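You operate a simulated robot arm through the tools that you are given. There is no shell and no other tool.

You run a simulated two-armed robot. Do the job below in one go: nothing can be reset, and whatever is moved stays where it is left.

## Task
Test the limits of mast and gripper, then park at the white band.
Fine: hold each till it halts by itself: up, across, along, down.

It is judged by the outcome, as a careful person would: the job done as asked, and still so three seconds after it is handed in. It fails if anything else is knocked over, pushed out of place, dropped, spilled or broken.

## Robot
Two 7-joint arms with four-finger grippers on one trunk that stands fixed in place. Base frame: the origin is at the foot of the trunk, x ahead of it, y to its left, z up. Readings come in cm, rad, newtons and seconds.
The left shoulder is at [4, 18.1, 135.5], the right one opposite. With the tool pointing down near the work surface each hand reaches from about 26 to 82 cm from the base axis, measured 20 degrees to its own side. Payload 3.67 kg a hand.
The TCP of each hand is the grasp point between the finger pads, 2.8 cm short of the fingertips. In the tool frame z runs along the fingers and y along their closing line. The gripper opens to 11.2 cm; its body begins 7.3 cm behind the TCP.
Orientation is that of the tool frame in the base frame, as a unit quaternion [w, x, y, z]. With the fingers straight down and closing along the base's y, the tool's x points along the base's -x, its y along +y and its z along -z.

## Interface
- The arms move only by the tool arm_command. It takes "left_targets", "right_targets" or both (then of equal length, played together; a hand with none holds still); each is a list of rows, each a list of 3 entries, a list of its own where there are three numbers: the shift along the tool's x, y, z in cm, then the turn, a rotation vector about the tool's x, y, z in rad, then the opening, from 0 (shut) to 1 (fully open). In form: [[[x, y, z], [wx, wy, wz], grip], ...]. A call has 1 to 20 rows; each row shifts and turns the commanded pose from where the row before left it, along the tool's axes as they then stand. Rows are played at 5 a second. More than 5 cm and 0.15 rad between two rows, or a gripper value outside its range, and nothing of the call is played. A pose out of reach is approached as far as the arm can. The call stops where the force on the tool passes 40 N (or 10 N more than at its start, if that is more) or the arm is blocked; 0.2 s more then pass. Each finger travels about 7.24 cm/s and halts on what it meets, pressing with about 43 N; the grip force reading is that of the motor and also rises with nothing between the fingers. The clock runs only during rows and for 0.2 s after the last one: add rows that do not move to give the fingers time. The reply holds the time, the measured pose of the TCP, the force on the tool along the base axes, the opening and the grip force, in the units named above and with some noise, with the torque about the TCP (base axes, N m) and any sound that the robot's microphone picked up.
- Cameras (640 x 400 px; columns grow to the right, rows downward): "scene" is now at [10.16, 4.55, 160.5]; the picture's right is [0.46, -0.89, 0.00], its down [-0.34, -0.18, -0.92] and it looks along [0.82, 0.43, -0.38] (base axes); focal length 293 px, centre (320, 200). "left" rides on the left gripper at [6, 1.8, -10.4] in its tool frame; the picture's right is [-0.29, 0.96, 0.00], its down [-0.80, -0.24, -0.55] and it looks along [-0.53, -0.16, 0.83] (tool axes); focal length 234 px, centre (320, 200). "right" rides on the right gripper at [6, -1.8, -10.4] in its tool frame; the picture's right is [0.29, 0.96, 0.00], its down [-0.80, 0.24, -0.55] and it looks along [-0.53, 0.16, 0.83] (tool axes); focal length 234 px, centre (320, 200). There is no depth. A picture from a camera that has moved, and an enlarged one, comes with that camera's place and axes in the base frame and with its lens.
- grab_frame(camera): a new picture of that camera. The clock stands still meanwhile.
- lift_body(by): moves the trunk up (or, below 0, down) by that many cm; the arms and the scene camera ride with it, the base frame stays. It gives what a move gives, with no picture.
- turn_head(pan, tilt): turns the head with the scene camera to pan (to the left, within 1.501 rad either way) and tilt (down, from -0.506 to 1.204), counted from straight ahead of the robot. It gives what a move gives.
- enlarge(camera, box): a new picture of the part [left, top, right, bottom] of that camera's present view, enlarged. The clock stands still meanwhile.
- close_job(): hands the job in; it is judged then, once.

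Places have to be worked out from the pictures, the camera data and where the tool is seen. Open the grippers and draw the arms clear of the work before you hand the job in, unless the task says otherwise.

The tools are called by a JSON object that holds its "method" and its "body". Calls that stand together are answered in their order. arm_command: Moves the arms, as the interface text tells. Its arguments: {"type":"object","properties":{"left_targets":{"type":"array","items":{"type":"array"}},"right_targets":{"type":"array","items":{"type":"array"}}},"required":[]} The other tools are called the same way: lift_body (by) moves the trunk up or down; turn_head (pan, tilt) turns the head that bears the scene camera; grab_frame (camera) takes a picture; enlarge (camera, box) takes an enlarged picture of a part of a camera's view; close_job () hands the job in.

At the start:

```text
t: 0.0
left_ee_pos: [20.0, 28.84, 144.55]
left_ee_rot: [0.0, -0.001, 1.0, -0.001]
left_wrist_force: [0.2, 0.5, -0.4]
left_torque: [-0.01, 0.02, 0.01]
left_opening: 11.21
left_grip_force: 0.0
right_ee_pos: [34.95, 1.8, 142.0]
right_ee_rot: [0.0, 0.001, 1.0, 0.0]
right_wrist_force: [0.2, -0.1, -0.5]
right_torque: [-0.03, -0.01, -0.02]
right_opening: 11.2
right_grip_force: 0.0
trunk travel left (down, up): [-47.5, 3.9]
head pan, tilt (commanded): [0.482, 0.389]
```

scene: 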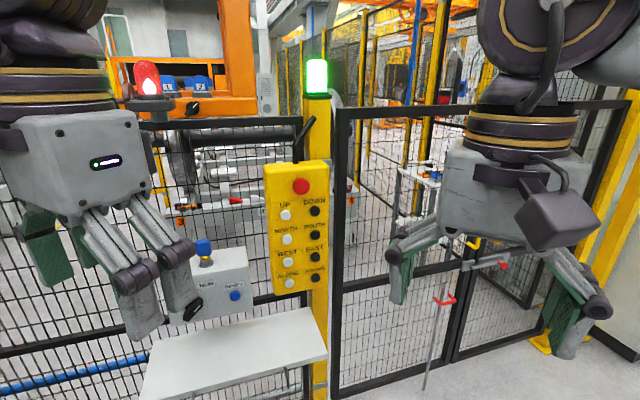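
right: 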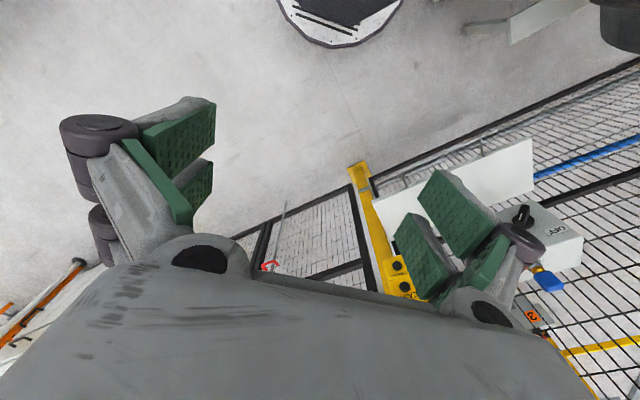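
left: 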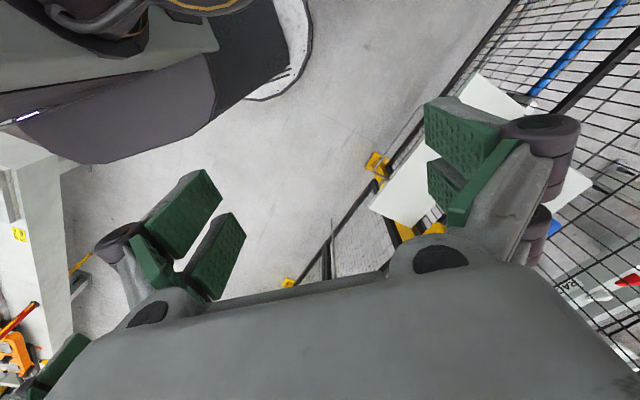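

I begin by looking closely: the scene shows a yellow crane pendant with labelled buttons on a post, a grey box beside it and a crane behind the fence. I'll enlarge the pendant and the grey box to read the labels.

{"method": "enlarge", "body": {"camera": "scene", "box": [240, 140, 360, 300]}}

{"method": "enlarge", "body": {"camera": "scene", "box": [150, 220, 290, 330]}}

{"method": "grab_frame", "body": {"camera": "scene"}}

```text
2.50 times, centred on (300, 220) of scene
camera zoom: at [10.16, 4.55, 160.5], right [0.46, -0.89, 0.0], down [-0.34, -0.18, -0.92], along [0.82, 0.43, -0.38], focal length 733 px, centre (370, 150)
```

zoom: 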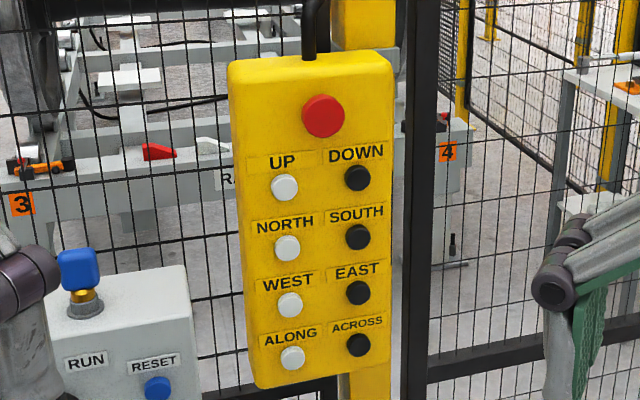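

```text
3.64 times, centred on (220, 275) of scene
camera zoom: at [10.16, 4.55, 160.5], right [0.46, -0.89, 0.0], down [-0.34, -0.18, -0.92], along [0.82, 0.43, -0.38], focal length 1066 px, centre (684, -73)
```

zoom: 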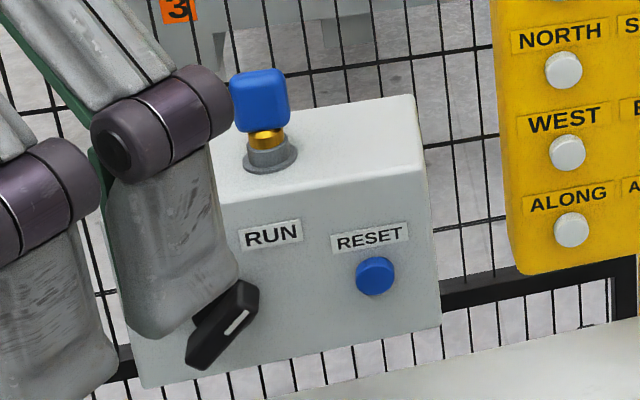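

```text
taken
camera scene: at [10.16, 4.55, 160.5], right [0.46, -0.89, 0.0], down [-0.34, -0.18, -0.92], along [0.82, 0.43, -0.38], focal length 293 px, centre (320, 200)
```

scene: 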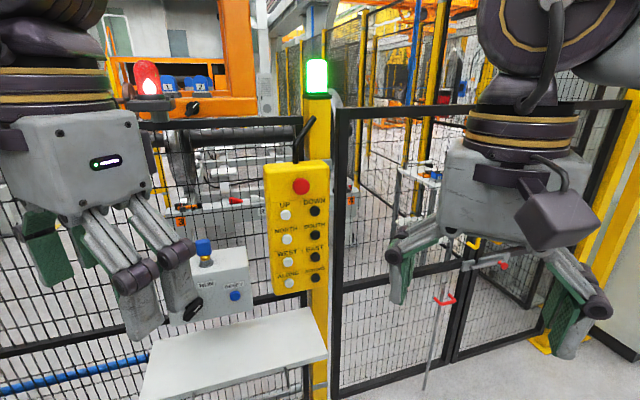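

The pendant reads UP/DOWN, NORTH/SOUTH, WEST/EAST, ALONG/ACROSS with a red stop on top; the grey box has a RUN key switch, a RESET button and a blue knob. I'll turn the head upward/left to see the machine behind the fence and find the white band.

{"method": "turn_head", "body": {"pan": 0.6, "tilt": 0.0}}

{"method": "grab_frame", "body": {"camera": "scene"}}

```text
t: 0.9
left_ee_pos: [19.99, 28.86, 144.71]
left_ee_rot: [-0.001, -0.001, 1.0, 0.0]
left_wrist_force: [-0.5, 0.4, 0.9]
left_torque: [-0.03, 0.01, -0.01]
left_opening: 11.21
left_grip_force: 0.0
right_ee_pos: [34.91, 1.87, 142.03]
right_ee_rot: [0.0, 0.0, 1.0, 0.001]
right_wrist_force: [0.2, -0.9, -0.1]
right_torque: [-0.01, 0.02, -0.02]
right_opening: 11.22
right_grip_force: 0.1
trunk travel left (down, up): [-47.5, 3.9]
head pan, tilt (commanded): [0.6, 0.0]
```

```text
taken
camera scene: at [9.36, 5.34, 164.1], right [0.57, -0.82, 0.0], down [0.0, 0.0, -1.0], along [0.82, 0.57, 0.0], focal length 293 px, centre (320, 200)
```

scene: 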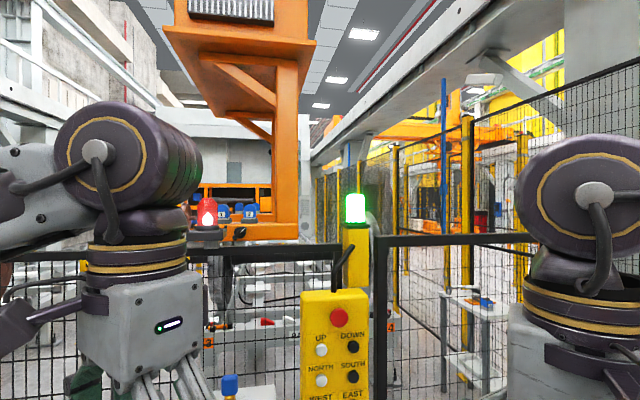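

The overhead gantry carries an orange mast; the left arm hides part of it. I'll pan left and right for a complete view and enlarge the mast and gripper area.

{"method": "enlarge", "body": {"camera": "scene", "box": [150, 140, 410, 400]}}

{"method": "enlarge", "body": {"camera": "scene", "box": [140, 0, 400, 160]}}

{"method": "turn_head", "body": {"pan": 1.1, "tilt": 0.1}}

{"method": "grab_frame", "body": {"camera": "scene"}}

{"method": "turn_head", "body": {"pan": 0.2, "tilt": 0.1}}

{"method": "grab_frame", "body": {"camera": "scene"}}

{"method": "turn_head", "body": {"pan": 0.6, "tilt": -0.5}}

{"method": "grab_frame", "body": {"camera": "scene"}}

```text
1.54 times, centred on (280, 270) of scene
camera zoom: at [9.36, 5.34, 164.1], right [0.57, -0.82, 0.0], down [0.0, 0.0, -1.0], along [0.82, 0.57, 0.0], focal length 451 px, centre (382, 92)
```

zoom: 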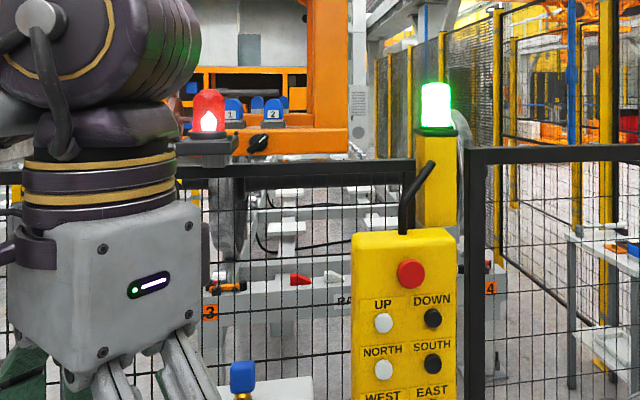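

```text
2.46 times, centred on (270, 80) of scene
camera zoom: at [9.36, 5.34, 164.1], right [0.57, -0.82, 0.0], down [0.0, 0.0, -1.0], along [0.82, 0.57, 0.0], focal length 722 px, centre (443, 495)
```

zoom: 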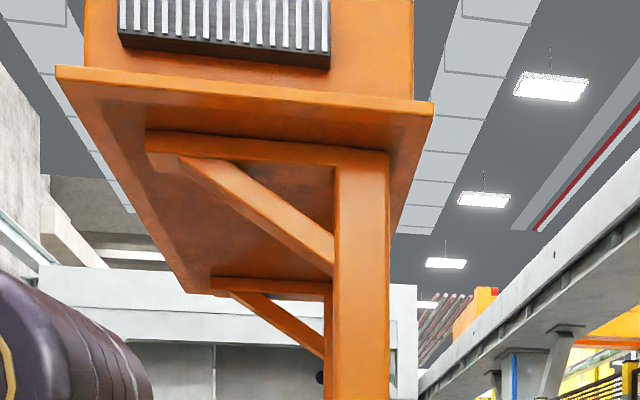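

```text
t: 1.8
left_ee_pos: [20.09, 28.72, 144.73]
left_ee_rot: [0.0, 0.0, 1.0, 0.0]
left_wrist_force: [0.0, 0.3, -0.6]
left_torque: [0.02, -0.01, -0.02]
left_opening: 11.2
left_grip_force: 0.0
right_ee_pos: [35.0, 1.88, 142.04]
right_ee_rot: [0.0, 0.0, 1.0, 0.001]
right_wrist_force: [0.1, 0.4, -0.1]
right_torque: [0.03, -0.01, 0.01]
right_opening: 11.21
right_grip_force: 0.1
trunk travel left (down, up): [-47.5, 3.9]
head pan, tilt (commanded): [1.1, 0.099]
```

```text
taken
camera scene: at [6.12, 8.45, 163.2], right [0.89, -0.45, 0.0], down [-0.05, -0.09, -1.0], along [0.45, 0.89, -0.1], focal length 293 px, centre (320, 200)
```

scene: 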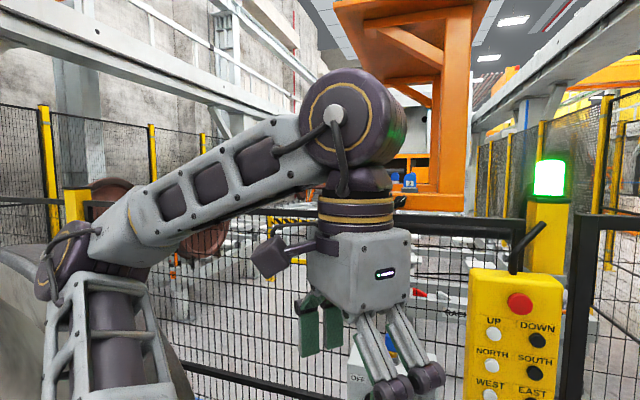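

```text
t: 3.0
left_ee_pos: [20.01, 28.88, 144.65]
left_ee_rot: [0.0, -0.001, 1.0, -0.001]
left_wrist_force: [-0.2, -0.2, -1.1]
left_torque: [-0.03, -0.01, 0.03]
left_opening: 11.16
left_grip_force: 0.0
right_ee_pos: [34.96, 1.78, 142.02]
right_ee_rot: [0.0, 0.0, 1.0, 0.0]
right_wrist_force: [-0.7, -1.2, 0.0]
right_torque: [-0.02, 0.01, 0.03]
right_opening: 11.18
right_grip_force: 0.1
trunk travel left (down, up): [-47.5, 3.9]
head pan, tilt (commanded): [0.201, 0.099]
```

```text
taken
camera scene: at [10.96, 2.1, 163.2], right [0.2, -0.98, 0.0], down [-0.1, -0.02, -0.99], along [0.97, 0.2, -0.1], focal length 293 px, centre (320, 200)
```

scene: 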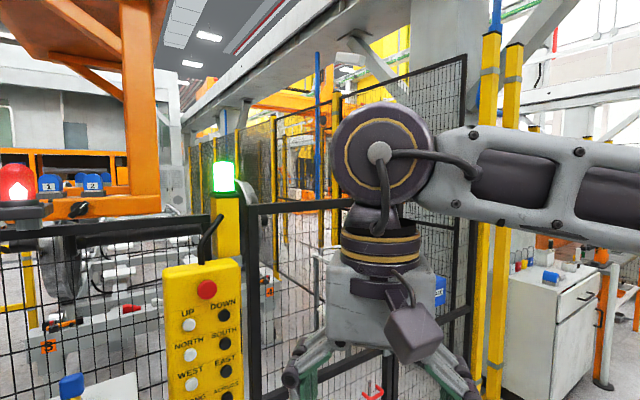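

```text
t: 4.0
left_ee_pos: [20.05, 28.8, 144.78]
left_ee_rot: [0.0, -0.001, 1.0, 0.001]
left_wrist_force: [0.6, 0.1, -0.3]
left_torque: [0.0, -0.02, -0.01]
left_opening: 11.2
left_grip_force: 0.1
right_ee_pos: [35.05, 1.71, 142.01]
right_ee_rot: [0.0, 0.001, 1.0, 0.002]
right_wrist_force: [0.1, 0.3, 0.4]
right_torque: [-0.01, 0.01, -0.01]
right_opening: 11.19
right_grip_force: 0.1
trunk travel left (down, up): [-47.5, 3.9]
head pan, tilt (commanded): [0.6, -0.499]
```

```text
taken
camera scene: at [7.48, 4.04, 168.1], right [0.56, -0.83, 0.0], down [0.39, 0.27, -0.88], along [0.72, 0.5, 0.48], focal length 293 px, centre (320, 200)
```

scene: 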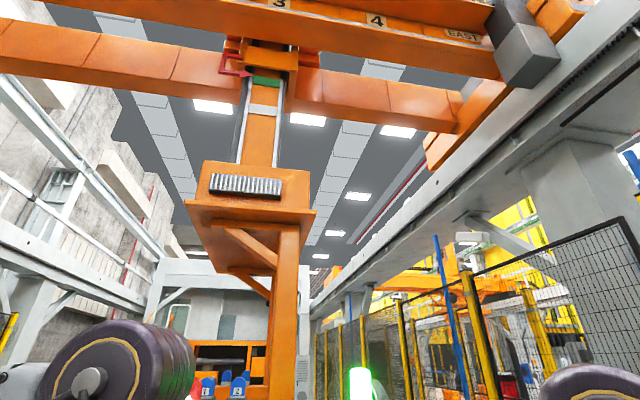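

The mast slides through a trolley that carries a red pointer; green and white bands are visible on the mast. I'll enlarge that area and the gantry markings.

{"method": "enlarge", "body": {"camera": "scene", "box": [180, 20, 340, 210]}}

{"method": "enlarge", "body": {"camera": "scene", "box": [180, 0, 340, 100]}}

{"method": "enlarge", "body": {"camera": "scene", "box": [340, 0, 560, 140]}}

{"method": "enlarge", "body": {"camera": "scene", "box": [180, 300, 340, 400]}}

```text
2.11 times, centred on (260, 115) of scene
camera zoom: at [7.48, 4.04, 168.1], right [0.56, -0.83, 0.0], down [0.39, 0.27, -0.88], along [0.72, 0.5, 0.48], focal length 617 px, centre (446, 379)
```

zoom: 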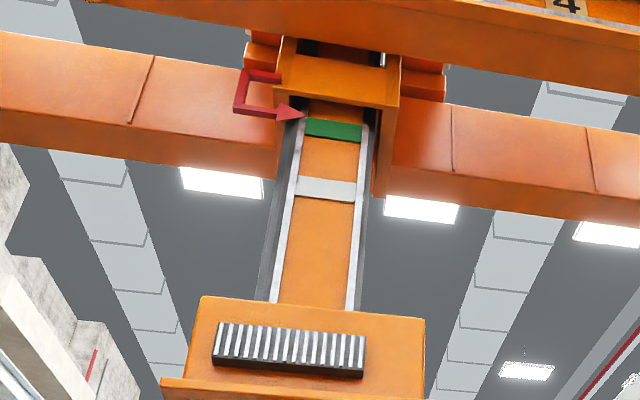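

```text
4.00 times, centred on (260, 50) of scene
camera zoom: at [7.48, 4.04, 168.1], right [0.56, -0.83, 0.0], down [0.39, 0.27, -0.88], along [0.72, 0.5, 0.48], focal length 1173 px, centre (560, 800)
```

zoom: 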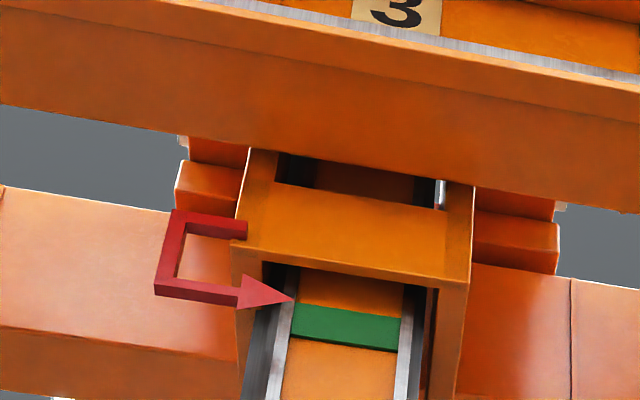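

```text
2.86 times, centred on (450, 70) of scene
camera zoom: at [7.48, 4.04, 168.1], right [0.56, -0.83, 0.0], down [0.39, 0.27, -0.88], along [0.72, 0.5, 0.48], focal length 838 px, centre (-51, 571)
```

zoom: 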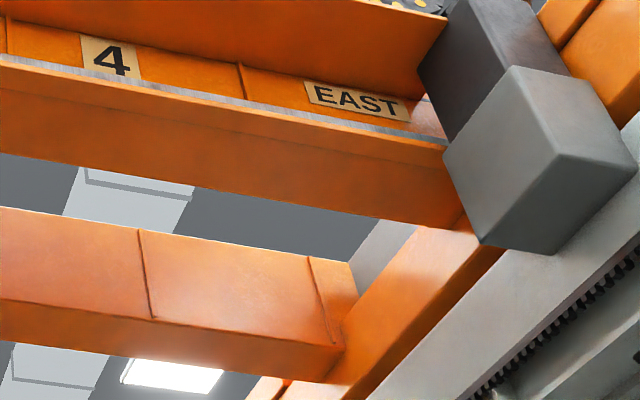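

```text
4.00 times, centred on (260, 350) of scene
camera zoom: at [7.48, 4.04, 168.1], right [0.56, -0.83, 0.0], down [0.39, 0.27, -0.88], along [0.72, 0.5, 0.48], focal length 1173 px, centre (560, -400)
```

zoom: 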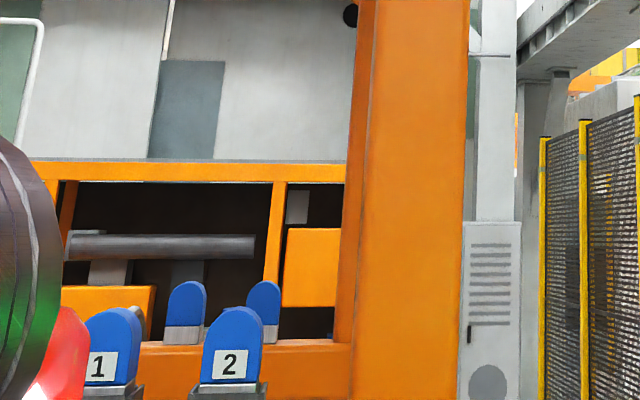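

The trolley's red pointer currently sits at the green band; the white band is lower on the mast, so parking means raising until the pointer meets white. Now I'll look at the lower parts: red beacon, the gripper of the crane, the shelf and the rods with red arrows.

{"method": "turn_head", "body": {"pan": 0.45, "tilt": 0.35}}

{"method": "enlarge", "body": {"camera": "scene", "box": [100, 50, 300, 230]}}

{"method": "enlarge", "body": {"camera": "scene", "box": [320, 80, 520, 400]}}

{"method": "turn_head", "body": {"pan": 0.8, "tilt": 0.7}}

{"method": "grab_frame", "body": {"camera": "scene"}}

{"method": "turn_head", "body": {"pan": 0.0, "tilt": 0.7}}

{"method": "grab_frame", "body": {"camera": "scene"}}

```text
t: 5.2
left_ee_pos: [20.2, 28.93, 144.72]
left_ee_rot: [0.0, -0.001, 1.0, 0.0]
left_wrist_force: [0.8, 0.0, 0.1]
left_torque: [0.03, 0.02, 0.02]
left_opening: 11.2
left_grip_force: 0.0
right_ee_pos: [34.85, 1.82, 142.0]
right_ee_rot: [0.0, 0.0, 1.0, 0.001]
right_wrist_force: [0.1, 0.8, 0.3]
right_torque: [-0.01, 0.04, 0.01]
right_opening: 11.19
right_grip_force: 0.1
trunk travel left (down, up): [-47.5, 3.9]
head pan, tilt (commanded): [0.45, 0.351]
```

```text
2.22 times, centred on (200, 140) of scene
camera zoom: at [10.32, 4.31, 160.87], right [0.44, -0.9, 0.0], down [-0.31, -0.15, -0.94], along [0.85, 0.41, -0.34], focal length 652 px, centre (587, 333)
```

zoom: 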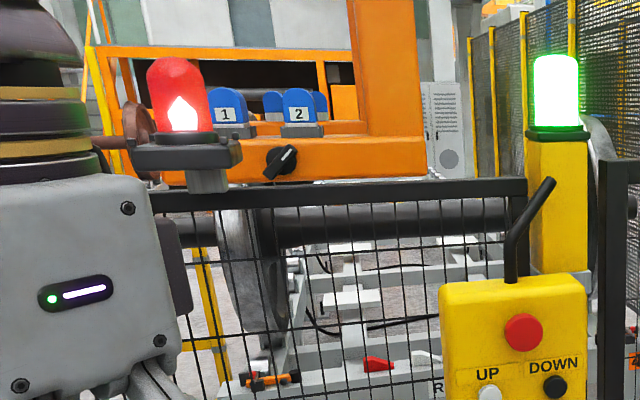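

```text
1.25 times, centred on (420, 240) of scene
camera zoom: at [10.32, 4.31, 160.87], right [0.44, -0.9, 0.0], down [-0.31, -0.15, -0.94], along [0.85, 0.41, -0.34], focal length 366 px, centre (195, 150)
```

zoom: 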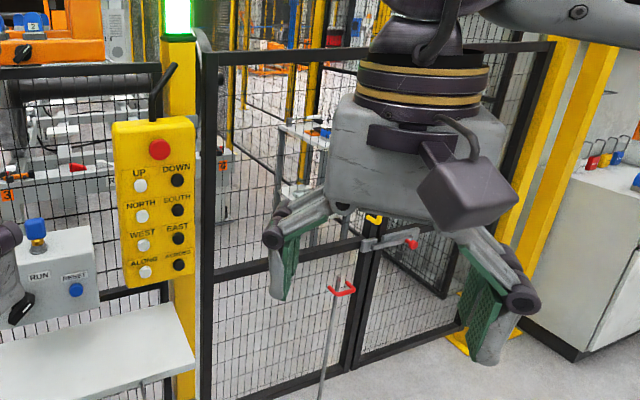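

```text
t: 6.0
left_ee_pos: [20.01, 28.8, 144.69]
left_ee_rot: [0.0, 0.0, 1.0, 0.0]
left_wrist_force: [0.4, 0.1, 0.7]
left_torque: [-0.01, -0.03, -0.03]
left_opening: 11.21
left_grip_force: 0.0
right_ee_pos: [35.05, 1.78, 142.06]
right_ee_rot: [0.0, 0.001, 1.0, 0.001]
right_wrist_force: [0.8, 0.5, 0.2]
right_torque: [0.02, 0.01, 0.01]
right_opening: 11.21
right_grip_force: 0.0
trunk travel left (down, up): [-47.5, 3.9]
head pan, tilt (commanded): [0.799, 0.7]
```

```text
taken
camera scene: at [7.86, 6.34, 157.73], right [0.72, -0.7, 0.0], down [-0.45, -0.46, -0.77], along [0.53, 0.55, -0.64], focal length 293 px, centre (320, 200)
```

scene: 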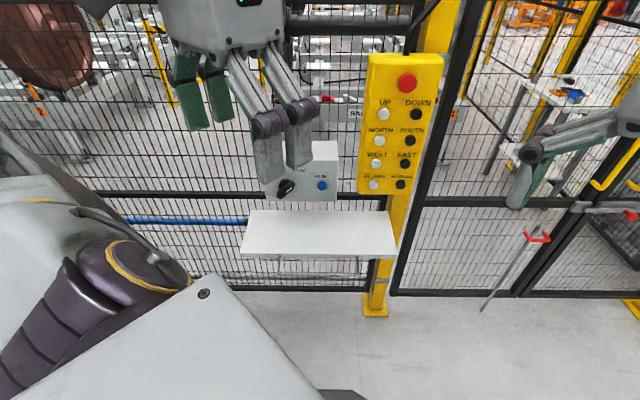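

```text
t: 7.1
left_ee_pos: [20.0, 28.81, 144.64]
left_ee_rot: [-0.001, -0.001, 1.0, -0.001]
left_wrist_force: [0.1, -0.7, 0.5]
left_torque: [0.01, 0.0, -0.01]
left_opening: 11.19
left_grip_force: 0.1
right_ee_pos: [34.98, 1.78, 142.01]
right_ee_rot: [0.0, 0.0, 1.0, 0.001]
right_wrist_force: [-0.5, 0.5, -1.0]
right_torque: [-0.01, 0.0, 0.0]
right_opening: 11.2
right_grip_force: 0.1
trunk travel left (down, up): [-47.5, 3.9]
head pan, tilt (commanded): [0.0, 0.7]
```

```text
taken
camera scene: at [10.43, 0.27, 157.72], right [0.0, -1.0, 0.0], down [-0.64, 0.0, -0.76], along [0.76, 0.0, -0.64], focal length 293 px, centre (320, 200)
```

scene: 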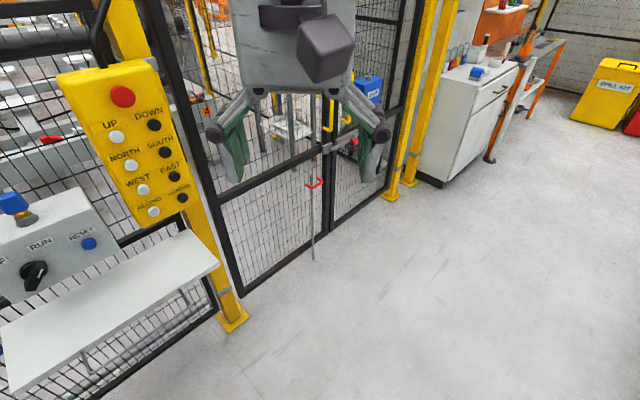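

The fence, box and pendant face about 45° toward me (they look square-on at pan ≈0.8), with the pendant near (75, 46, ~103–132). I'll first shift the right hand aside to the right and bring the left hand forward, staying ~25 cm clear of the pendant, so that the box is visible.

{"method": "arm_command", "body": {"left_targets": [[[-4.3, 0.17, 0.65], [0, 0, 0], 1], [[-4.3, 0.17, 0.65], [0, 0, 0], 1], [[-4.3, 0.17, 0.65], [0, 0, 0], 1], [[-4.3, 0.17, 0.65], [0, 0, 0], 1], [[-4.3, 0.17, 0.65], [0, 0, 0], 1], [[-4.3, 0.17, 0.65], [0, 0, 0], 1], [[-4.3, 0.17, 0.65], [0, 0, 0], 1]], "right_targets": [[[0, -3.5, 0], [0, 0, 0], 1], [[0, -3.5, 0], [0, 0, 0], 1], [[0, -3.5, 0], [0, 0, 0], 1], [[0, -3.5, 0], [0, 0, 0], 1], [[0, -3.5, 0], [0, 0, 0], 1], [[0, -3.5, 0], [0, 0, 0], 1], [[0, -3.5, 0], [0, 0, 0], 1]]}}

{"method": "turn_head", "body": {"pan": 0.6, "tilt": 0.5}}

{"method": "grab_frame", "body": {"camera": "scene"}}

{"method": "grab_frame", "body": {"camera": "left"}}

```text
t: 8.7
left_ee_pos: [50.42, 29.71, 140.14]
left_ee_rot: [0.0, -0.001, 1.0, 0.0]
left_wrist_force: [0.2, -1.0, 0.4]
left_torque: [0.0, 0.03, -0.03]
left_opening: 11.23
left_grip_force: 0.0
right_ee_pos: [34.96, -22.94, 142.09]
right_ee_rot: [-0.001, 0.0, 1.0, 0.0]
right_wrist_force: [-0.2, 0.4, 0.1]
right_torque: [0.05, 0.03, 0.0]
right_opening: 11.21
right_grip_force: 0.1
trunk travel left (down, up): [-47.5, 3.9]
head pan, tilt (commanded): [0.0, 0.7]
```

```text
t: 9.7
left_ee_pos: [50.12, 30.05, 140.0]
left_ee_rot: [0.0, -0.001, 1.0, 0.0]
left_wrist_force: [-1.1, -0.6, -0.6]
left_torque: [0.02, -0.02, 0.0]
left_opening: 11.22
left_grip_force: 0.0
right_ee_pos: [34.92, -22.51, 142.16]
right_ee_rot: [0.0, 0.0, 1.0, 0.001]
right_wrist_force: [0.0, 1.0, 0.1]
right_torque: [0.04, 0.0, 0.03]
right_opening: 11.19
right_grip_force: 0.1
trunk travel left (down, up): [-47.5, 3.9]
head pan, tilt (commanded): [0.6, 0.499]
```

```text
taken
camera scene: at [9.43, 5.42, 159.49], right [0.56, -0.83, 0.0], down [-0.4, -0.27, -0.88], along [0.72, 0.5, -0.48], focal length 293 px, centre (320, 200)
```

scene: 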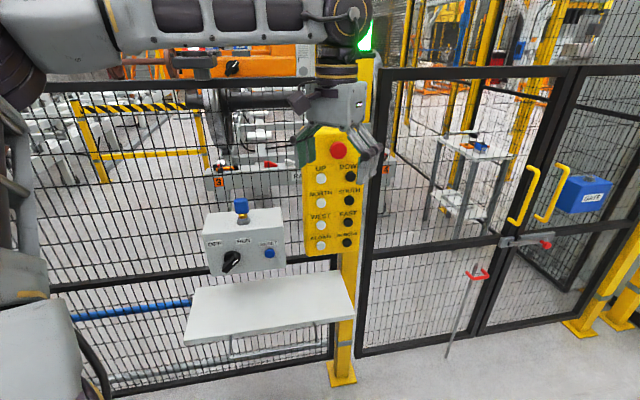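

```text
taken
camera left: at [44.14, 31.83, 150.59], right [0.29, 0.96, 0.0], down [0.8, -0.24, 0.55], along [0.53, -0.16, -0.83], focal length 234 px, centre (320, 200)
```

left: 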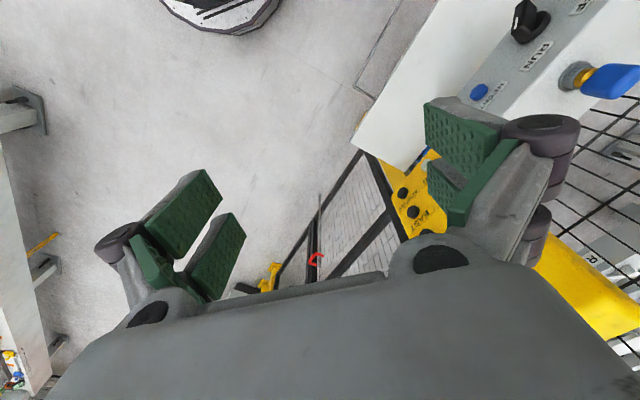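

The box is now clear: OFF / RUN selector, RESET and a blue key. I'll enlarge it, the gate with its blue box, and the rest of the machine.

{"method": "enlarge", "body": {"camera": "scene", "box": [190, 190, 300, 285]}}

{"method": "enlarge", "body": {"camera": "scene", "box": [420, 140, 640, 380]}}

{"method": "enlarge", "body": {"camera": "scene", "box": [20, 40, 310, 220]}}

```text
4.21 times, centred on (245, 238) of scene
camera zoom: at [9.43, 5.42, 159.49], right [0.56, -0.83, 0.0], down [-0.4, -0.27, -0.88], along [0.72, 0.5, -0.48], focal length 1234 px, centre (636, 42)
```

zoom: 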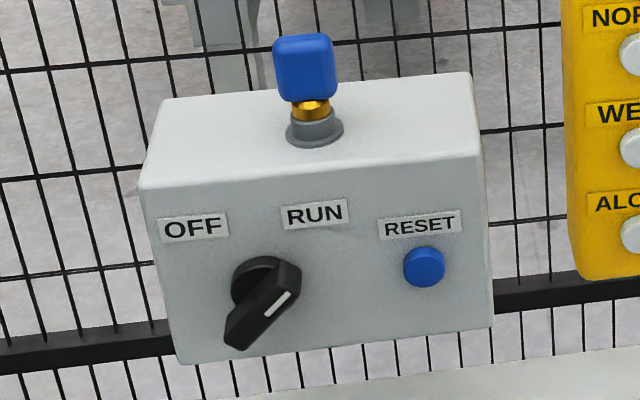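

```text
1.67 times, centred on (530, 260) of scene
camera zoom: at [9.43, 5.42, 159.49], right [0.56, -0.83, 0.0], down [-0.4, -0.27, -0.88], along [0.72, 0.5, -0.48], focal length 489 px, centre (-30, 100)
```

zoom: 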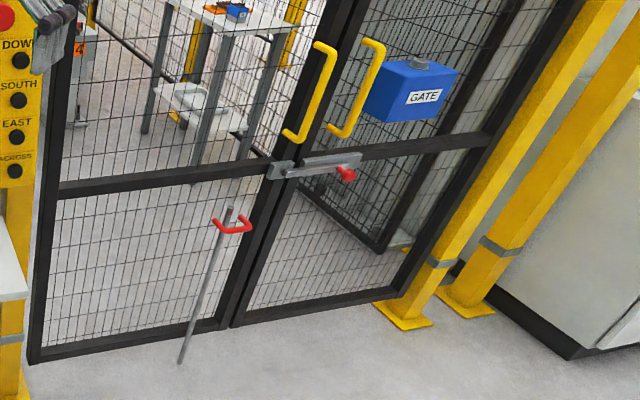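

```text
2.21 times, centred on (165, 130) of scene
camera zoom: at [9.43, 5.42, 159.49], right [0.56, -0.83, 0.0], down [-0.4, -0.27, -0.88], along [0.72, 0.5, -0.48], focal length 647 px, centre (662, 354)
```

zoom: 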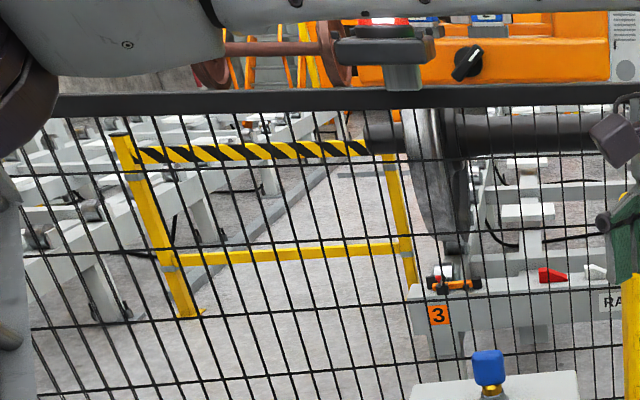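

The selector's white mark points to RUN, the key is in, the gate is shut and the green lamp is on, so the pendant should be live. I'll now yaw the left hand 45° left and pitch it level toward the pendant, closing the fingers, with about 25 cm of clearance.

{"method": "arm_command", "body": {"left_targets": [[[0, 0, 0], [0, 0, -0.1309], 1], [[0, 0, 0], [0, 0, -0.1309], 1], [[0, 0, 0], [0, 0, -0.1309], 1], [[0, 0, 0], [0, 0, -0.1309], 1], [[0, 0, 0], [0, 0, -0.1309], 1], [[0, 0, 0], [0, 0, -0.1309], 1], [[0, 0, 0], [0, -0.1428, 0], 1], [[0, 0, 0], [0, -0.1428, 0], 1], [[0, 0, 0], [0, -0.1428, 0], 1], [[0, 0, 0], [0, -0.1428, 0], 1], [[0, 0, 0], [0, -0.1428, 0], 1], [[0, 0, 0], [0, -0.1428, 0], 1], [[0, 0, 0], [0, -0.1428, 0], 1], [[0, 0, 0], [0, -0.1428, 0], 1], [[0, 0, 0], [0, -0.1428, 0], 1], [[0, 0, 0], [0, -0.1428, 0], 1], [[0, 0, 0], [0, -0.1428, 0], 1]]}}

{"method": "grab_frame", "body": {"camera": "scene"}}

{"method": "grab_frame", "body": {"camera": "left"}}

```text
t: 13.3
left_ee_pos: [50.24, 30.05, 140.09]
left_ee_rot: [0.654, -0.27, 0.653, 0.27]
left_wrist_force: [-0.4, -0.9, -0.7]
left_torque: [-0.01, 0.05, 0.01]
left_opening: 11.19
left_grip_force: 0.1
right_ee_pos: [34.94, -22.64, 142.15]
right_ee_rot: [-0.001, 0.0, 1.0, 0.001]
right_wrist_force: [0.0, -0.1, -0.5]
right_torque: [0.0, -0.02, 0.01]
right_opening: 11.17
right_grip_force: 0.0
trunk travel left (down, up): [-47.5, 3.9]
head pan, tilt (commanded): [0.6, 0.499]
```

```text
taken
camera scene: at [9.57, 5.39, 159.48], right [0.57, -0.82, 0.0], down [-0.4, -0.27, -0.88], along [0.72, 0.5, -0.48], focal length 293 px, centre (320, 200)
```

scene: 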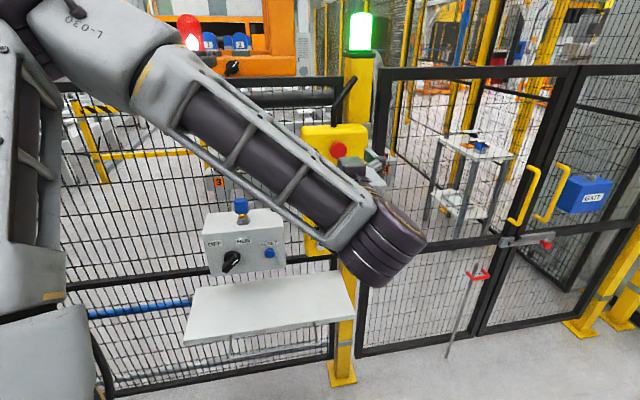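

```text
taken
camera left: at [41.57, 23.99, 134.22], right [-0.68, 0.68, 0.29], down [-0.22, -0.56, 0.8], along [0.7, 0.48, 0.53], focal length 234 px, centre (320, 200)
```

left: 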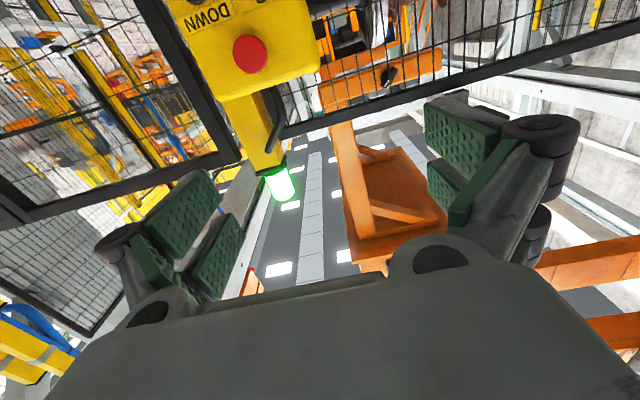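

Triangulating the head and hand views puts the stop button at about (78.3, 46.1, 132.1), UP near (75.8, 50.4, 123.2), DOWN near (82.1, 44.0, 123.1), ALONG/ACROSS at the same columns with z ≈98.2. I'll close the fingers and bring the left hand in front of UP, stopping about 14 cm short to refine.

{"method": "arm_command", "body": {"left_targets": [[[4.2, -0.94, 0], [0, 0, 0], 0.5], [[4.2, -0.94, 0], [0, 0, 0], 0], [[4.2, -0.94, 0], [0, 0, 0], 0], [[4.3, -0.94, 0], [0, 0, 0], 0], [[0, 0, 4.5], [0, 0, 0], 0], [[0, 0, 4.5], [0, 0, 0], 0], [[0, 0, 4.0], [0, 0, 0], 0], [[0, 0, 0], [0, 0, 0], 0]]}}

{"method": "grab_frame", "body": {"camera": "left"}}

{"method": "grab_frame", "body": {"camera": "scene"}}

```text
t: 15.1
left_ee_pos: [63.44, 39.54, 124.27]
left_ee_rot: [0.653, -0.271, 0.653, 0.272]
left_wrist_force: [0.1, -0.4, 0.1]
left_torque: [0.0, 0.03, -0.03]
left_opening: 0.02
left_grip_force: 35.7
left hand out of reach, approached as far as the arm can: row 3, 4
right_ee_pos: [34.87, -22.6, 142.2]
right_ee_rot: [0.0, 0.0, 1.0, 0.0]
right_wrist_force: [0.5, -0.5, -0.1]
right_torque: [0.03, -0.01, 0.0]
right_opening: 11.2
right_grip_force: 0.0
trunk travel left (down, up): [-47.5, 3.9]
head pan, tilt (commanded): [0.6, 0.499]
```

```text
taken
camera left: at [54.82, 33.33, 118.38], right [-0.68, 0.68, 0.29], down [-0.22, -0.56, 0.8], along [0.7, 0.48, 0.53], focal length 234 px, centre (320, 200)
```

left: 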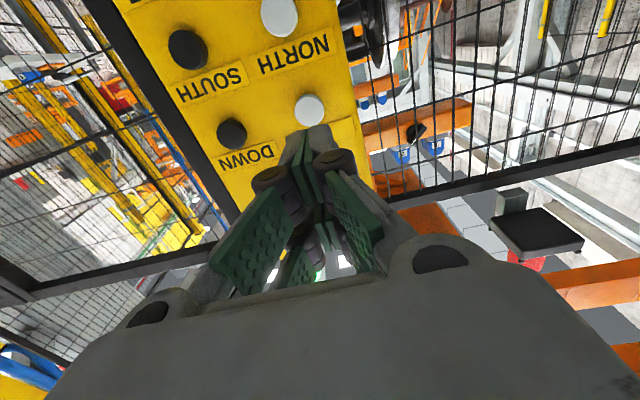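

```text
taken
camera scene: at [9.44, 5.35, 159.49], right [0.57, -0.82, 0.0], down [-0.4, -0.27, -0.88], along [0.72, 0.5, -0.48], focal length 293 px, centre (320, 200)
```

scene: 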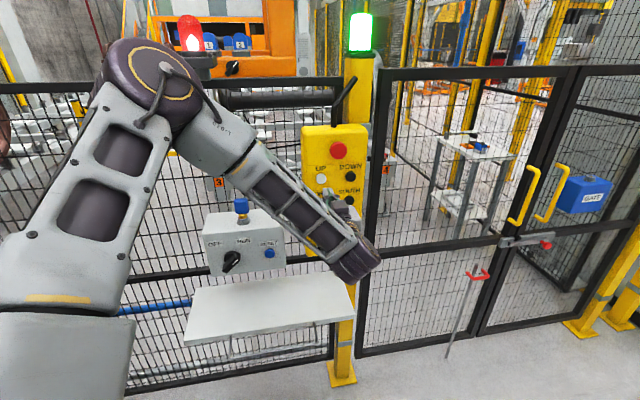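

The reading shows the hand at (63.4, 39.5, 124.3) with UP projected just above the fingertips, agreeing with my estimate (≈75.5, 50.1, 123.6). I'll look closely at the closed fingertips and then check the head's view of the mast with the arm in this pose.

{"method": "enlarge", "body": {"camera": "left", "box": [160, 0, 420, 290]}}

{"method": "turn_head", "body": {"pan": 0.6, "tilt": -0.35}}

{"method": "grab_frame", "body": {"camera": "scene"}}

```text
1.38 times, centred on (290, 145) of left
camera zoom: at [54.82, 33.33, 118.38], right [-0.68, 0.68, 0.29], down [-0.22, -0.56, 0.8], along [0.7, 0.48, 0.53], focal length 323 px, centre (361, 276)
```

zoom: 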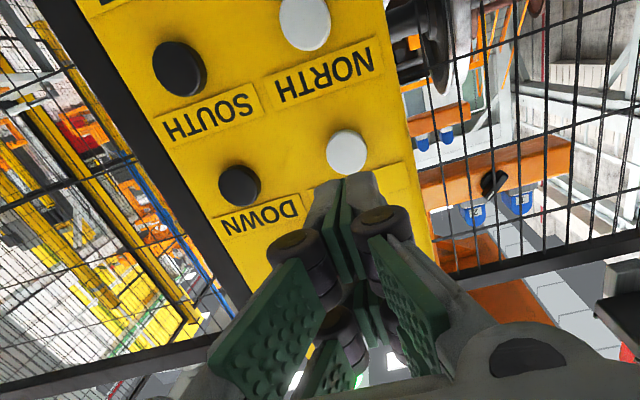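

```text
t: 16.3
left_ee_pos: [63.6, 39.37, 124.19]
left_ee_rot: [0.653, -0.271, 0.653, 0.271]
left_wrist_force: [0.6, -0.6, 0.1]
left_torque: [0.0, 0.01, 0.02]
left_opening: 0.0
left_grip_force: 36.1
right_ee_pos: [34.88, -22.66, 142.29]
right_ee_rot: [0.0, -0.001, 1.0, 0.0]
right_wrist_force: [0.4, -0.5, -0.8]
right_torque: [-0.03, 0.03, 0.01]
right_opening: 11.21
right_grip_force: 0.0
trunk travel left (down, up): [-47.5, 3.9]
head pan, tilt (commanded): [0.6, -0.351]
```

```text
taken
camera scene: at [8.22, 4.53, 167.04], right [0.57, -0.82, 0.0], down [0.28, 0.19, -0.94], along [0.78, 0.53, 0.34], focal length 293 px, centre (320, 200)
```

scene: 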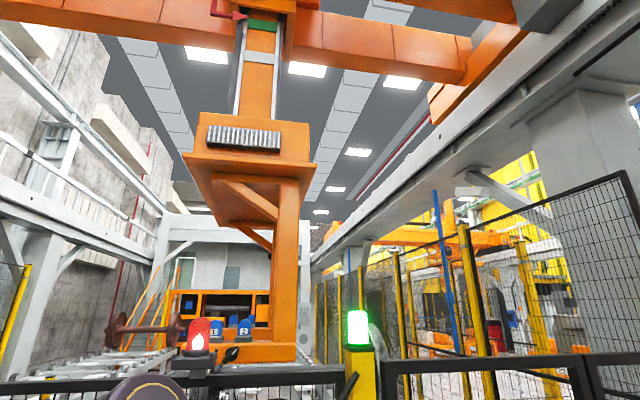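

The mast, hook and trolley are all visible from the head at this tilt. Now I shift 1 cm right and 0.7 cm down to centre on UP, and approach to about 4 cm from the button face.

{"method": "arm_command", "body": {"left_targets": [[[0.7, -1.0, 0], [0, 0, 0], 0], [[0, 0, 3], [0, 0, 0], 0], [[0, 0, 3], [0, 0, 0], 0], [[0, 0, 3], [0, 0, 0], 0], [[0, 0, 0], [0, 0, 0], 0]]}}

{"method": "enlarge", "body": {"camera": "left", "box": [200, 30, 440, 190]}}

{"method": "turn_head", "body": {"pan": 0.55, "tilt": 0.4}}

{"method": "enlarge", "body": {"camera": "scene", "box": [240, 120, 440, 320]}}

```text
t: 17.5
left_ee_pos: [70.43, 44.9, 123.35]
left_ee_rot: [0.653, -0.27, 0.654, 0.27]
left_wrist_force: [0.4, 0.8, 0.1]
left_torque: [-0.02, -0.01, -0.01]
left_opening: 0.0
left_grip_force: 35.7
right_ee_pos: [34.83, -22.62, 142.15]
right_ee_rot: [0.001, 0.0, 1.0, 0.001]
right_wrist_force: [-0.7, -0.1, -0.4]
right_torque: [-0.02, -0.01, 0.01]
right_opening: 11.23
right_grip_force: 0.1
trunk travel left (down, up): [-47.5, 3.9]
head pan, tilt (commanded): [0.6, -0.351]
```

```text
2.50 times, centred on (320, 110) of left
camera zoom: at [61.78, 38.85, 117.52], right [-0.68, 0.68, 0.29], down [-0.22, -0.56, 0.8], along [0.7, 0.48, 0.53], focal length 585 px, centre (320, 425)
```

zoom: 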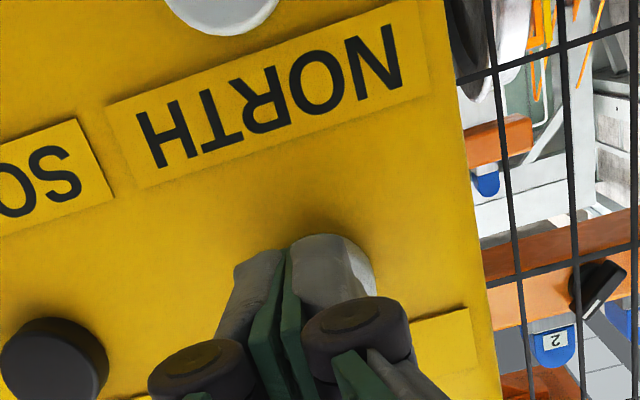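

```text
t: 18.6
left_ee_pos: [70.39, 44.87, 123.53]
left_ee_rot: [0.653, -0.27, 0.654, 0.27]
left_wrist_force: [0.4, -0.8, -0.1]
left_torque: [0.02, 0.01, -0.02]
left_opening: 0.0
left_grip_force: 35.6
right_ee_pos: [34.91, -22.73, 142.11]
right_ee_rot: [0.0, 0.0, 1.0, 0.001]
right_wrist_force: [0.0, 0.0, 0.3]
right_torque: [-0.02, 0.01, -0.01]
right_opening: 11.18
right_grip_force: 0.1
trunk travel left (down, up): [-47.5, 3.9]
head pan, tilt (commanded): [0.55, 0.4]
```

```text
2.00 times, centred on (340, 220) of scene
camera zoom: at [9.86, 5.09, 160.41], right [0.52, -0.85, 0.0], down [-0.33, -0.2, -0.92], along [0.79, 0.48, -0.39], focal length 586 px, centre (280, 160)
```

zoom: 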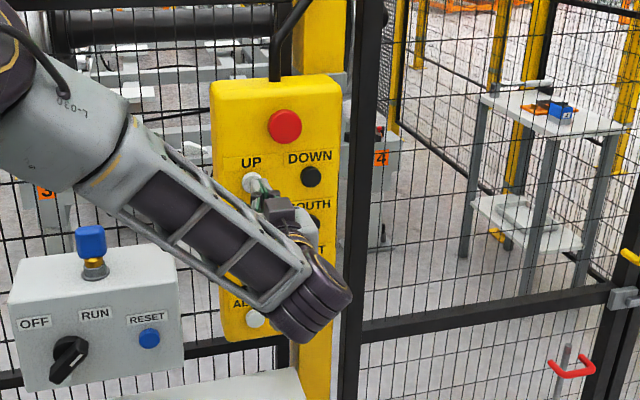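

The tool axis lines up with the UP button's centre to within ~3 mm, and the fingertips are about 4 cm from it. I'll set the head to watch the mast and edge forward until force or sound shows contact.

{"method": "turn_head", "body": {"pan": 0.55, "tilt": -0.42}}

{"method": "grab_frame", "body": {"camera": "scene"}}

{"method": "arm_command", "body": {"left_targets": [[[0, 0, 1], [0, 0, 0], 0], [[0, 0, 1], [0, 0, 0], 0], [[0, 0, 1], [0, 0, 0], 0]]}}

```text
t: 19.7
left_ee_pos: [70.48, 44.97, 123.41]
left_ee_rot: [0.653, -0.271, 0.653, 0.271]
left_wrist_force: [-0.5, -0.2, 0.1]
left_torque: [0.01, -0.01, 0.0]
left_opening: 0.0
left_grip_force: 35.1
right_ee_pos: [34.89, -22.6, 142.25]
right_ee_rot: [0.0, 0.001, 1.0, 0.001]
right_wrist_force: [-0.4, 0.1, 0.0]
right_torque: [0.03, 0.0, -0.05]
right_opening: 11.17
right_grip_force: 0.0
trunk travel left (down, up): [-47.5, 3.9]
head pan, tilt (commanded): [0.55, -0.421]
```

```text
taken
camera scene: at [8.1, 4.01, 167.55], right [0.52, -0.85, 0.0], down [0.35, 0.21, -0.91], along [0.78, 0.48, 0.41], focal length 293 px, centre (320, 200)
```

scene: 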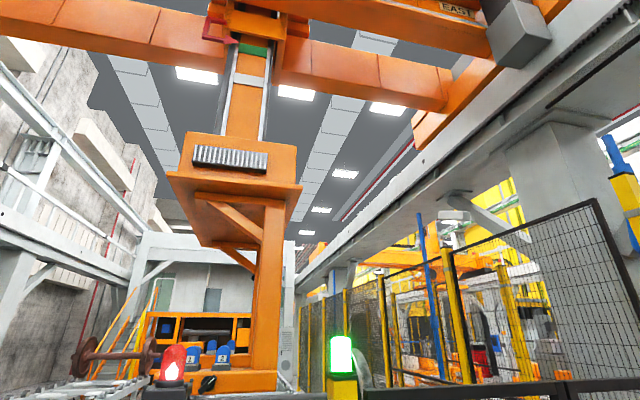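

```text
t: 20.5
left_ee_pos: [72.85, 47.12, 123.49]
left_ee_rot: [0.653, -0.271, 0.653, 0.272]
left_wrist_force: [1.0, -0.7, 0.0]
left_torque: [-0.02, 0.01, 0.01]
left_opening: 0.01
left_grip_force: 35.8
right_ee_pos: [34.92, -22.55, 142.15]
right_ee_rot: [0.0, 0.0, 1.0, 0.0]
right_wrist_force: [0.0, 0.3, 0.3]
right_torque: [0.01, 0.0, 0.01]
right_opening: 11.19
right_grip_force: 0.0
trunk travel left (down, up): [-47.5, 3.9]
head pan, tilt (commanded): [0.55, -0.421]
```

No contact yet (tips about 1 cm from the button). I'll advance in 3 mm steps.

{"method": "arm_command", "body": {"left_targets": [[[0, 0, 0.3], [0, 0, 0], 0], [[0, 0, 0.3], [0, 0, 0], 0], [[0, 0, 0.3], [0, 0, 0], 0]]}}

```text
t: 21.3
left_ee_pos: [73.17, 47.54, 123.64]
left_ee_rot: [0.653, -0.27, 0.653, 0.271]
left_wrist_force: [-6.8, -6.6, -2.1]
left_torque: [-0.05, 0.06, 0.05]
left_opening: 0.57
left_grip_force: 36.4
right_ee_pos: [34.74, -22.87, 142.17]
right_ee_rot: [0.0, 0.0, 1.0, 0.001]
right_wrist_force: [0.2, 0.7, 0.0]
right_torque: [0.0, -0.02, -0.02]
right_opening: 11.2
right_grip_force: 0.0
trunk travel left (down, up): [-47.5, 3.9]
head pan, tilt (commanded): [0.55, -0.421]
heard: click
```

A click was heard at about 9.5 N, so UP has probably engaged. I'll hold and watch the mast.

{"method": "enlarge", "body": {"camera": "scene", "box": [150, 0, 350, 200]}}

{"method": "arm_command", "body": {"left_targets": [[[0, 0, 0], [0, 0, 0], 0], [[0, 0, 0], [0, 0, 0], 0], [[0, 0, 0], [0, 0, 0], 0], [[0, 0, 0], [0, 0, 0], 0], [[0, 0, 0], [0, 0, 0], 0]]}}

{"method": "enlarge", "body": {"camera": "scene", "box": [150, 0, 350, 200]}}

```text
2.00 times, centred on (250, 100) of scene
camera zoom: at [7.92, 3.84, 167.57], right [0.52, -0.85, 0.0], down [0.35, 0.21, -0.91], along [0.78, 0.48, 0.41], focal length 586 px, centre (460, 400)
```

zoom: 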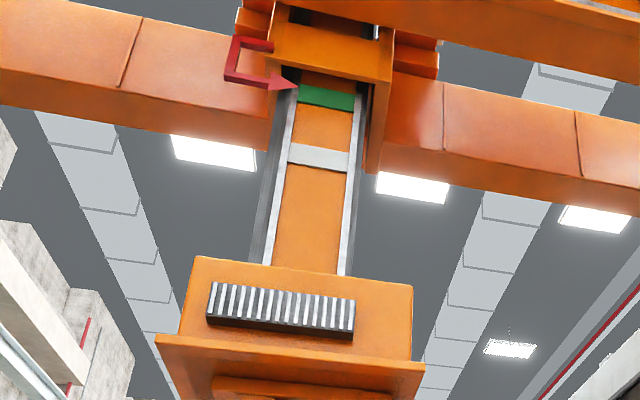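

```text
t: 22.5
left_ee_pos: [73.19, 47.53, 123.62]
left_ee_rot: [0.653, -0.271, 0.654, 0.27]
left_wrist_force: [-8.8, -9.7, -5.4]
left_torque: [-0.14, 0.08, 0.01]
left_opening: 0.6
left_grip_force: 34.9
right_ee_pos: [34.87, -22.77, 142.22]
right_ee_rot: [0.0, 0.0, 1.0, 0.001]
right_wrist_force: [0.5, 0.8, 0.4]
right_torque: [0.0, 0.0, 0.01]
right_opening: 11.21
right_grip_force: 0.1
trunk travel left (down, up): [-47.5, 3.9]
head pan, tilt (commanded): [0.55, -0.421]
```

```text
2.00 times, centred on (250, 100) of scene
camera zoom: at [7.97, 3.85, 167.57], right [0.52, -0.85, 0.0], down [0.35, 0.21, -0.91], along [0.78, 0.48, 0.41], focal length 586 px, centre (460, 400)
```

zoom: 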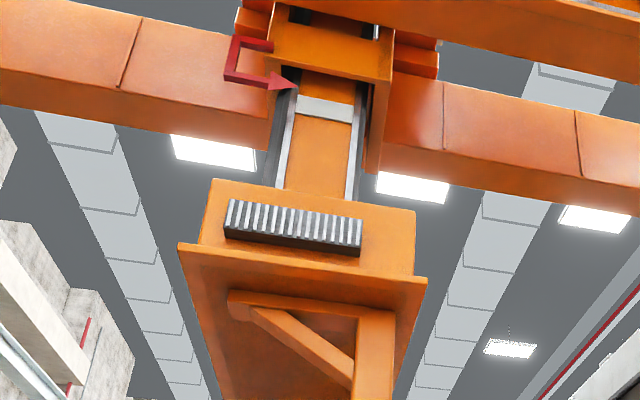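

The mast is rising: the white band has already come up to the pointer after about 1.2 s, useful for parking later. I'll keep holding UP until it halts.

{"method": "arm_command", "body": {"left_targets": [[[0, 0, 0], [0, 0, 0], 0], [[0, 0, 0], [0, 0, 0], 0], [[0, 0, 0], [0, 0, 0], 0], [[0, 0, 0], [0, 0, 0], 0], [[0, 0, 0], [0, 0, 0], 0], [[0, 0, 0], [0, 0, 0], 0], [[0, 0, 0], [0, 0, 0], 0], [[0, 0, 0], [0, 0, 0], 0], [[0, 0, 0], [0, 0, 0], 0], [[0, 0, 0], [0, 0, 0], 0]]}}

{"method": "grab_frame", "body": {"camera": "scene"}}

{"method": "enlarge", "body": {"camera": "scene", "box": [150, 0, 350, 200]}}

```text
t: 24.7
left_ee_pos: [73.24, 47.56, 123.67]
left_ee_rot: [0.654, -0.271, 0.653, 0.271]
left_wrist_force: [-7.9, -9.3, -2.0]
left_torque: [-0.06, 0.06, 0.0]
left_opening: 0.61
left_grip_force: 35.5
right_ee_pos: [34.77, -22.85, 142.16]
right_ee_rot: [0.0, 0.0, 1.0, 0.001]
right_wrist_force: [0.1, -0.1, 0.4]
right_torque: [0.0, 0.0, -0.01]
right_opening: 11.19
right_grip_force: 0.0
trunk travel left (down, up): [-47.5, 3.9]
head pan, tilt (commanded): [0.55, -0.421]
```

```text
taken
camera scene: at [7.95, 3.83, 167.57], right [0.52, -0.85, 0.0], down [0.35, 0.21, -0.91], along [0.78, 0.48, 0.41], focal length 293 px, centre (320, 200)
```

scene: 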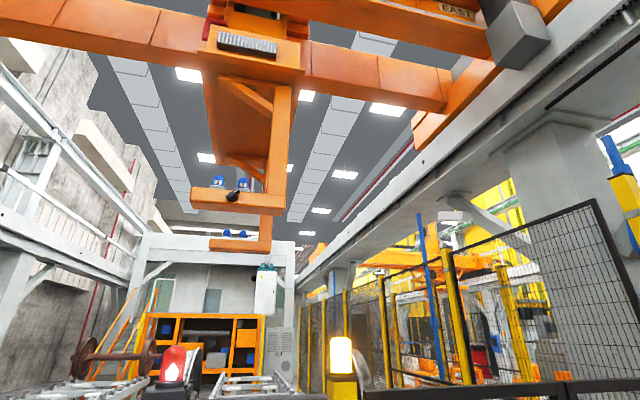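

```text
2.00 times, centred on (250, 100) of scene
camera zoom: at [7.95, 3.83, 167.57], right [0.52, -0.85, 0.0], down [0.35, 0.21, -0.91], along [0.78, 0.48, 0.41], focal length 586 px, centre (460, 400)
```

zoom: 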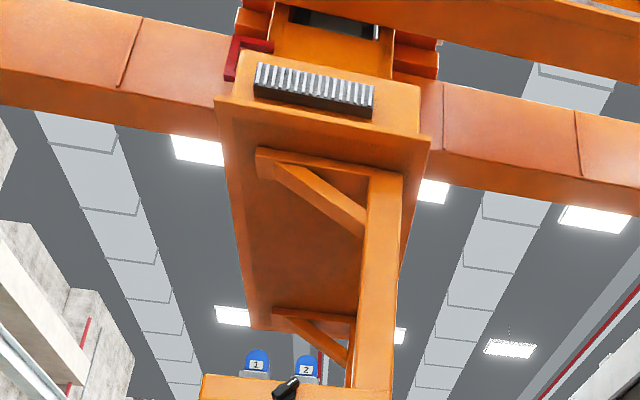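

The mast has gone up into the trolley and the green lamp turned amber (it seems to mean "moving"). I keep holding to see whether it has halted.

{"method": "arm_command", "body": {"left_targets": [[[0, 0, 0], [0, 0, 0], 0], [[0, 0, 0], [0, 0, 0], 0], [[0, 0, 0], [0, 0, 0], 0], [[0, 0, 0], [0, 0, 0], 0], [[0, 0, 0], [0, 0, 0], 0]]}}

{"method": "grab_frame", "body": {"camera": "scene"}}

```text
t: 25.9
left_ee_pos: [73.17, 47.56, 123.54]
left_ee_rot: [0.653, -0.271, 0.653, 0.271]
left_wrist_force: [-7.5, -8.2, -1.1]
left_torque: [-0.04, 0.05, -0.04]
left_opening: 0.62
left_grip_force: 35.7
right_ee_pos: [34.9, -22.77, 142.18]
right_ee_rot: [0.0, 0.0, 1.0, 0.001]
right_wrist_force: [-0.1, -0.2, 0.7]
right_torque: [-0.02, 0.01, 0.01]
right_opening: 11.2
right_grip_force: 0.0
trunk travel left (down, up): [-47.5, 3.9]
head pan, tilt (commanded): [0.55, -0.421]
```

```text
taken
camera scene: at [7.94, 3.82, 167.57], right [0.52, -0.85, 0.0], down [0.35, 0.21, -0.91], along [0.78, 0.48, 0.41], focal length 293 px, centre (320, 200)
```

scene: 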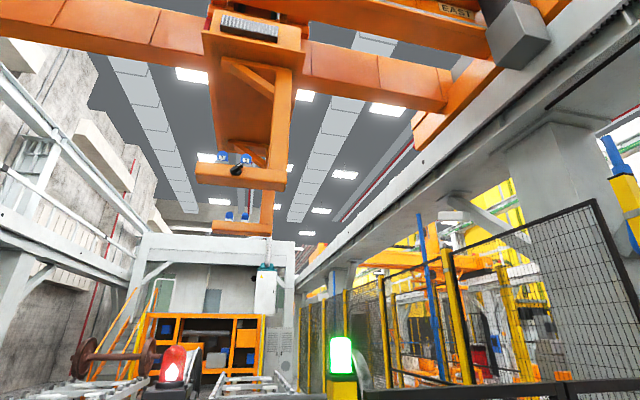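

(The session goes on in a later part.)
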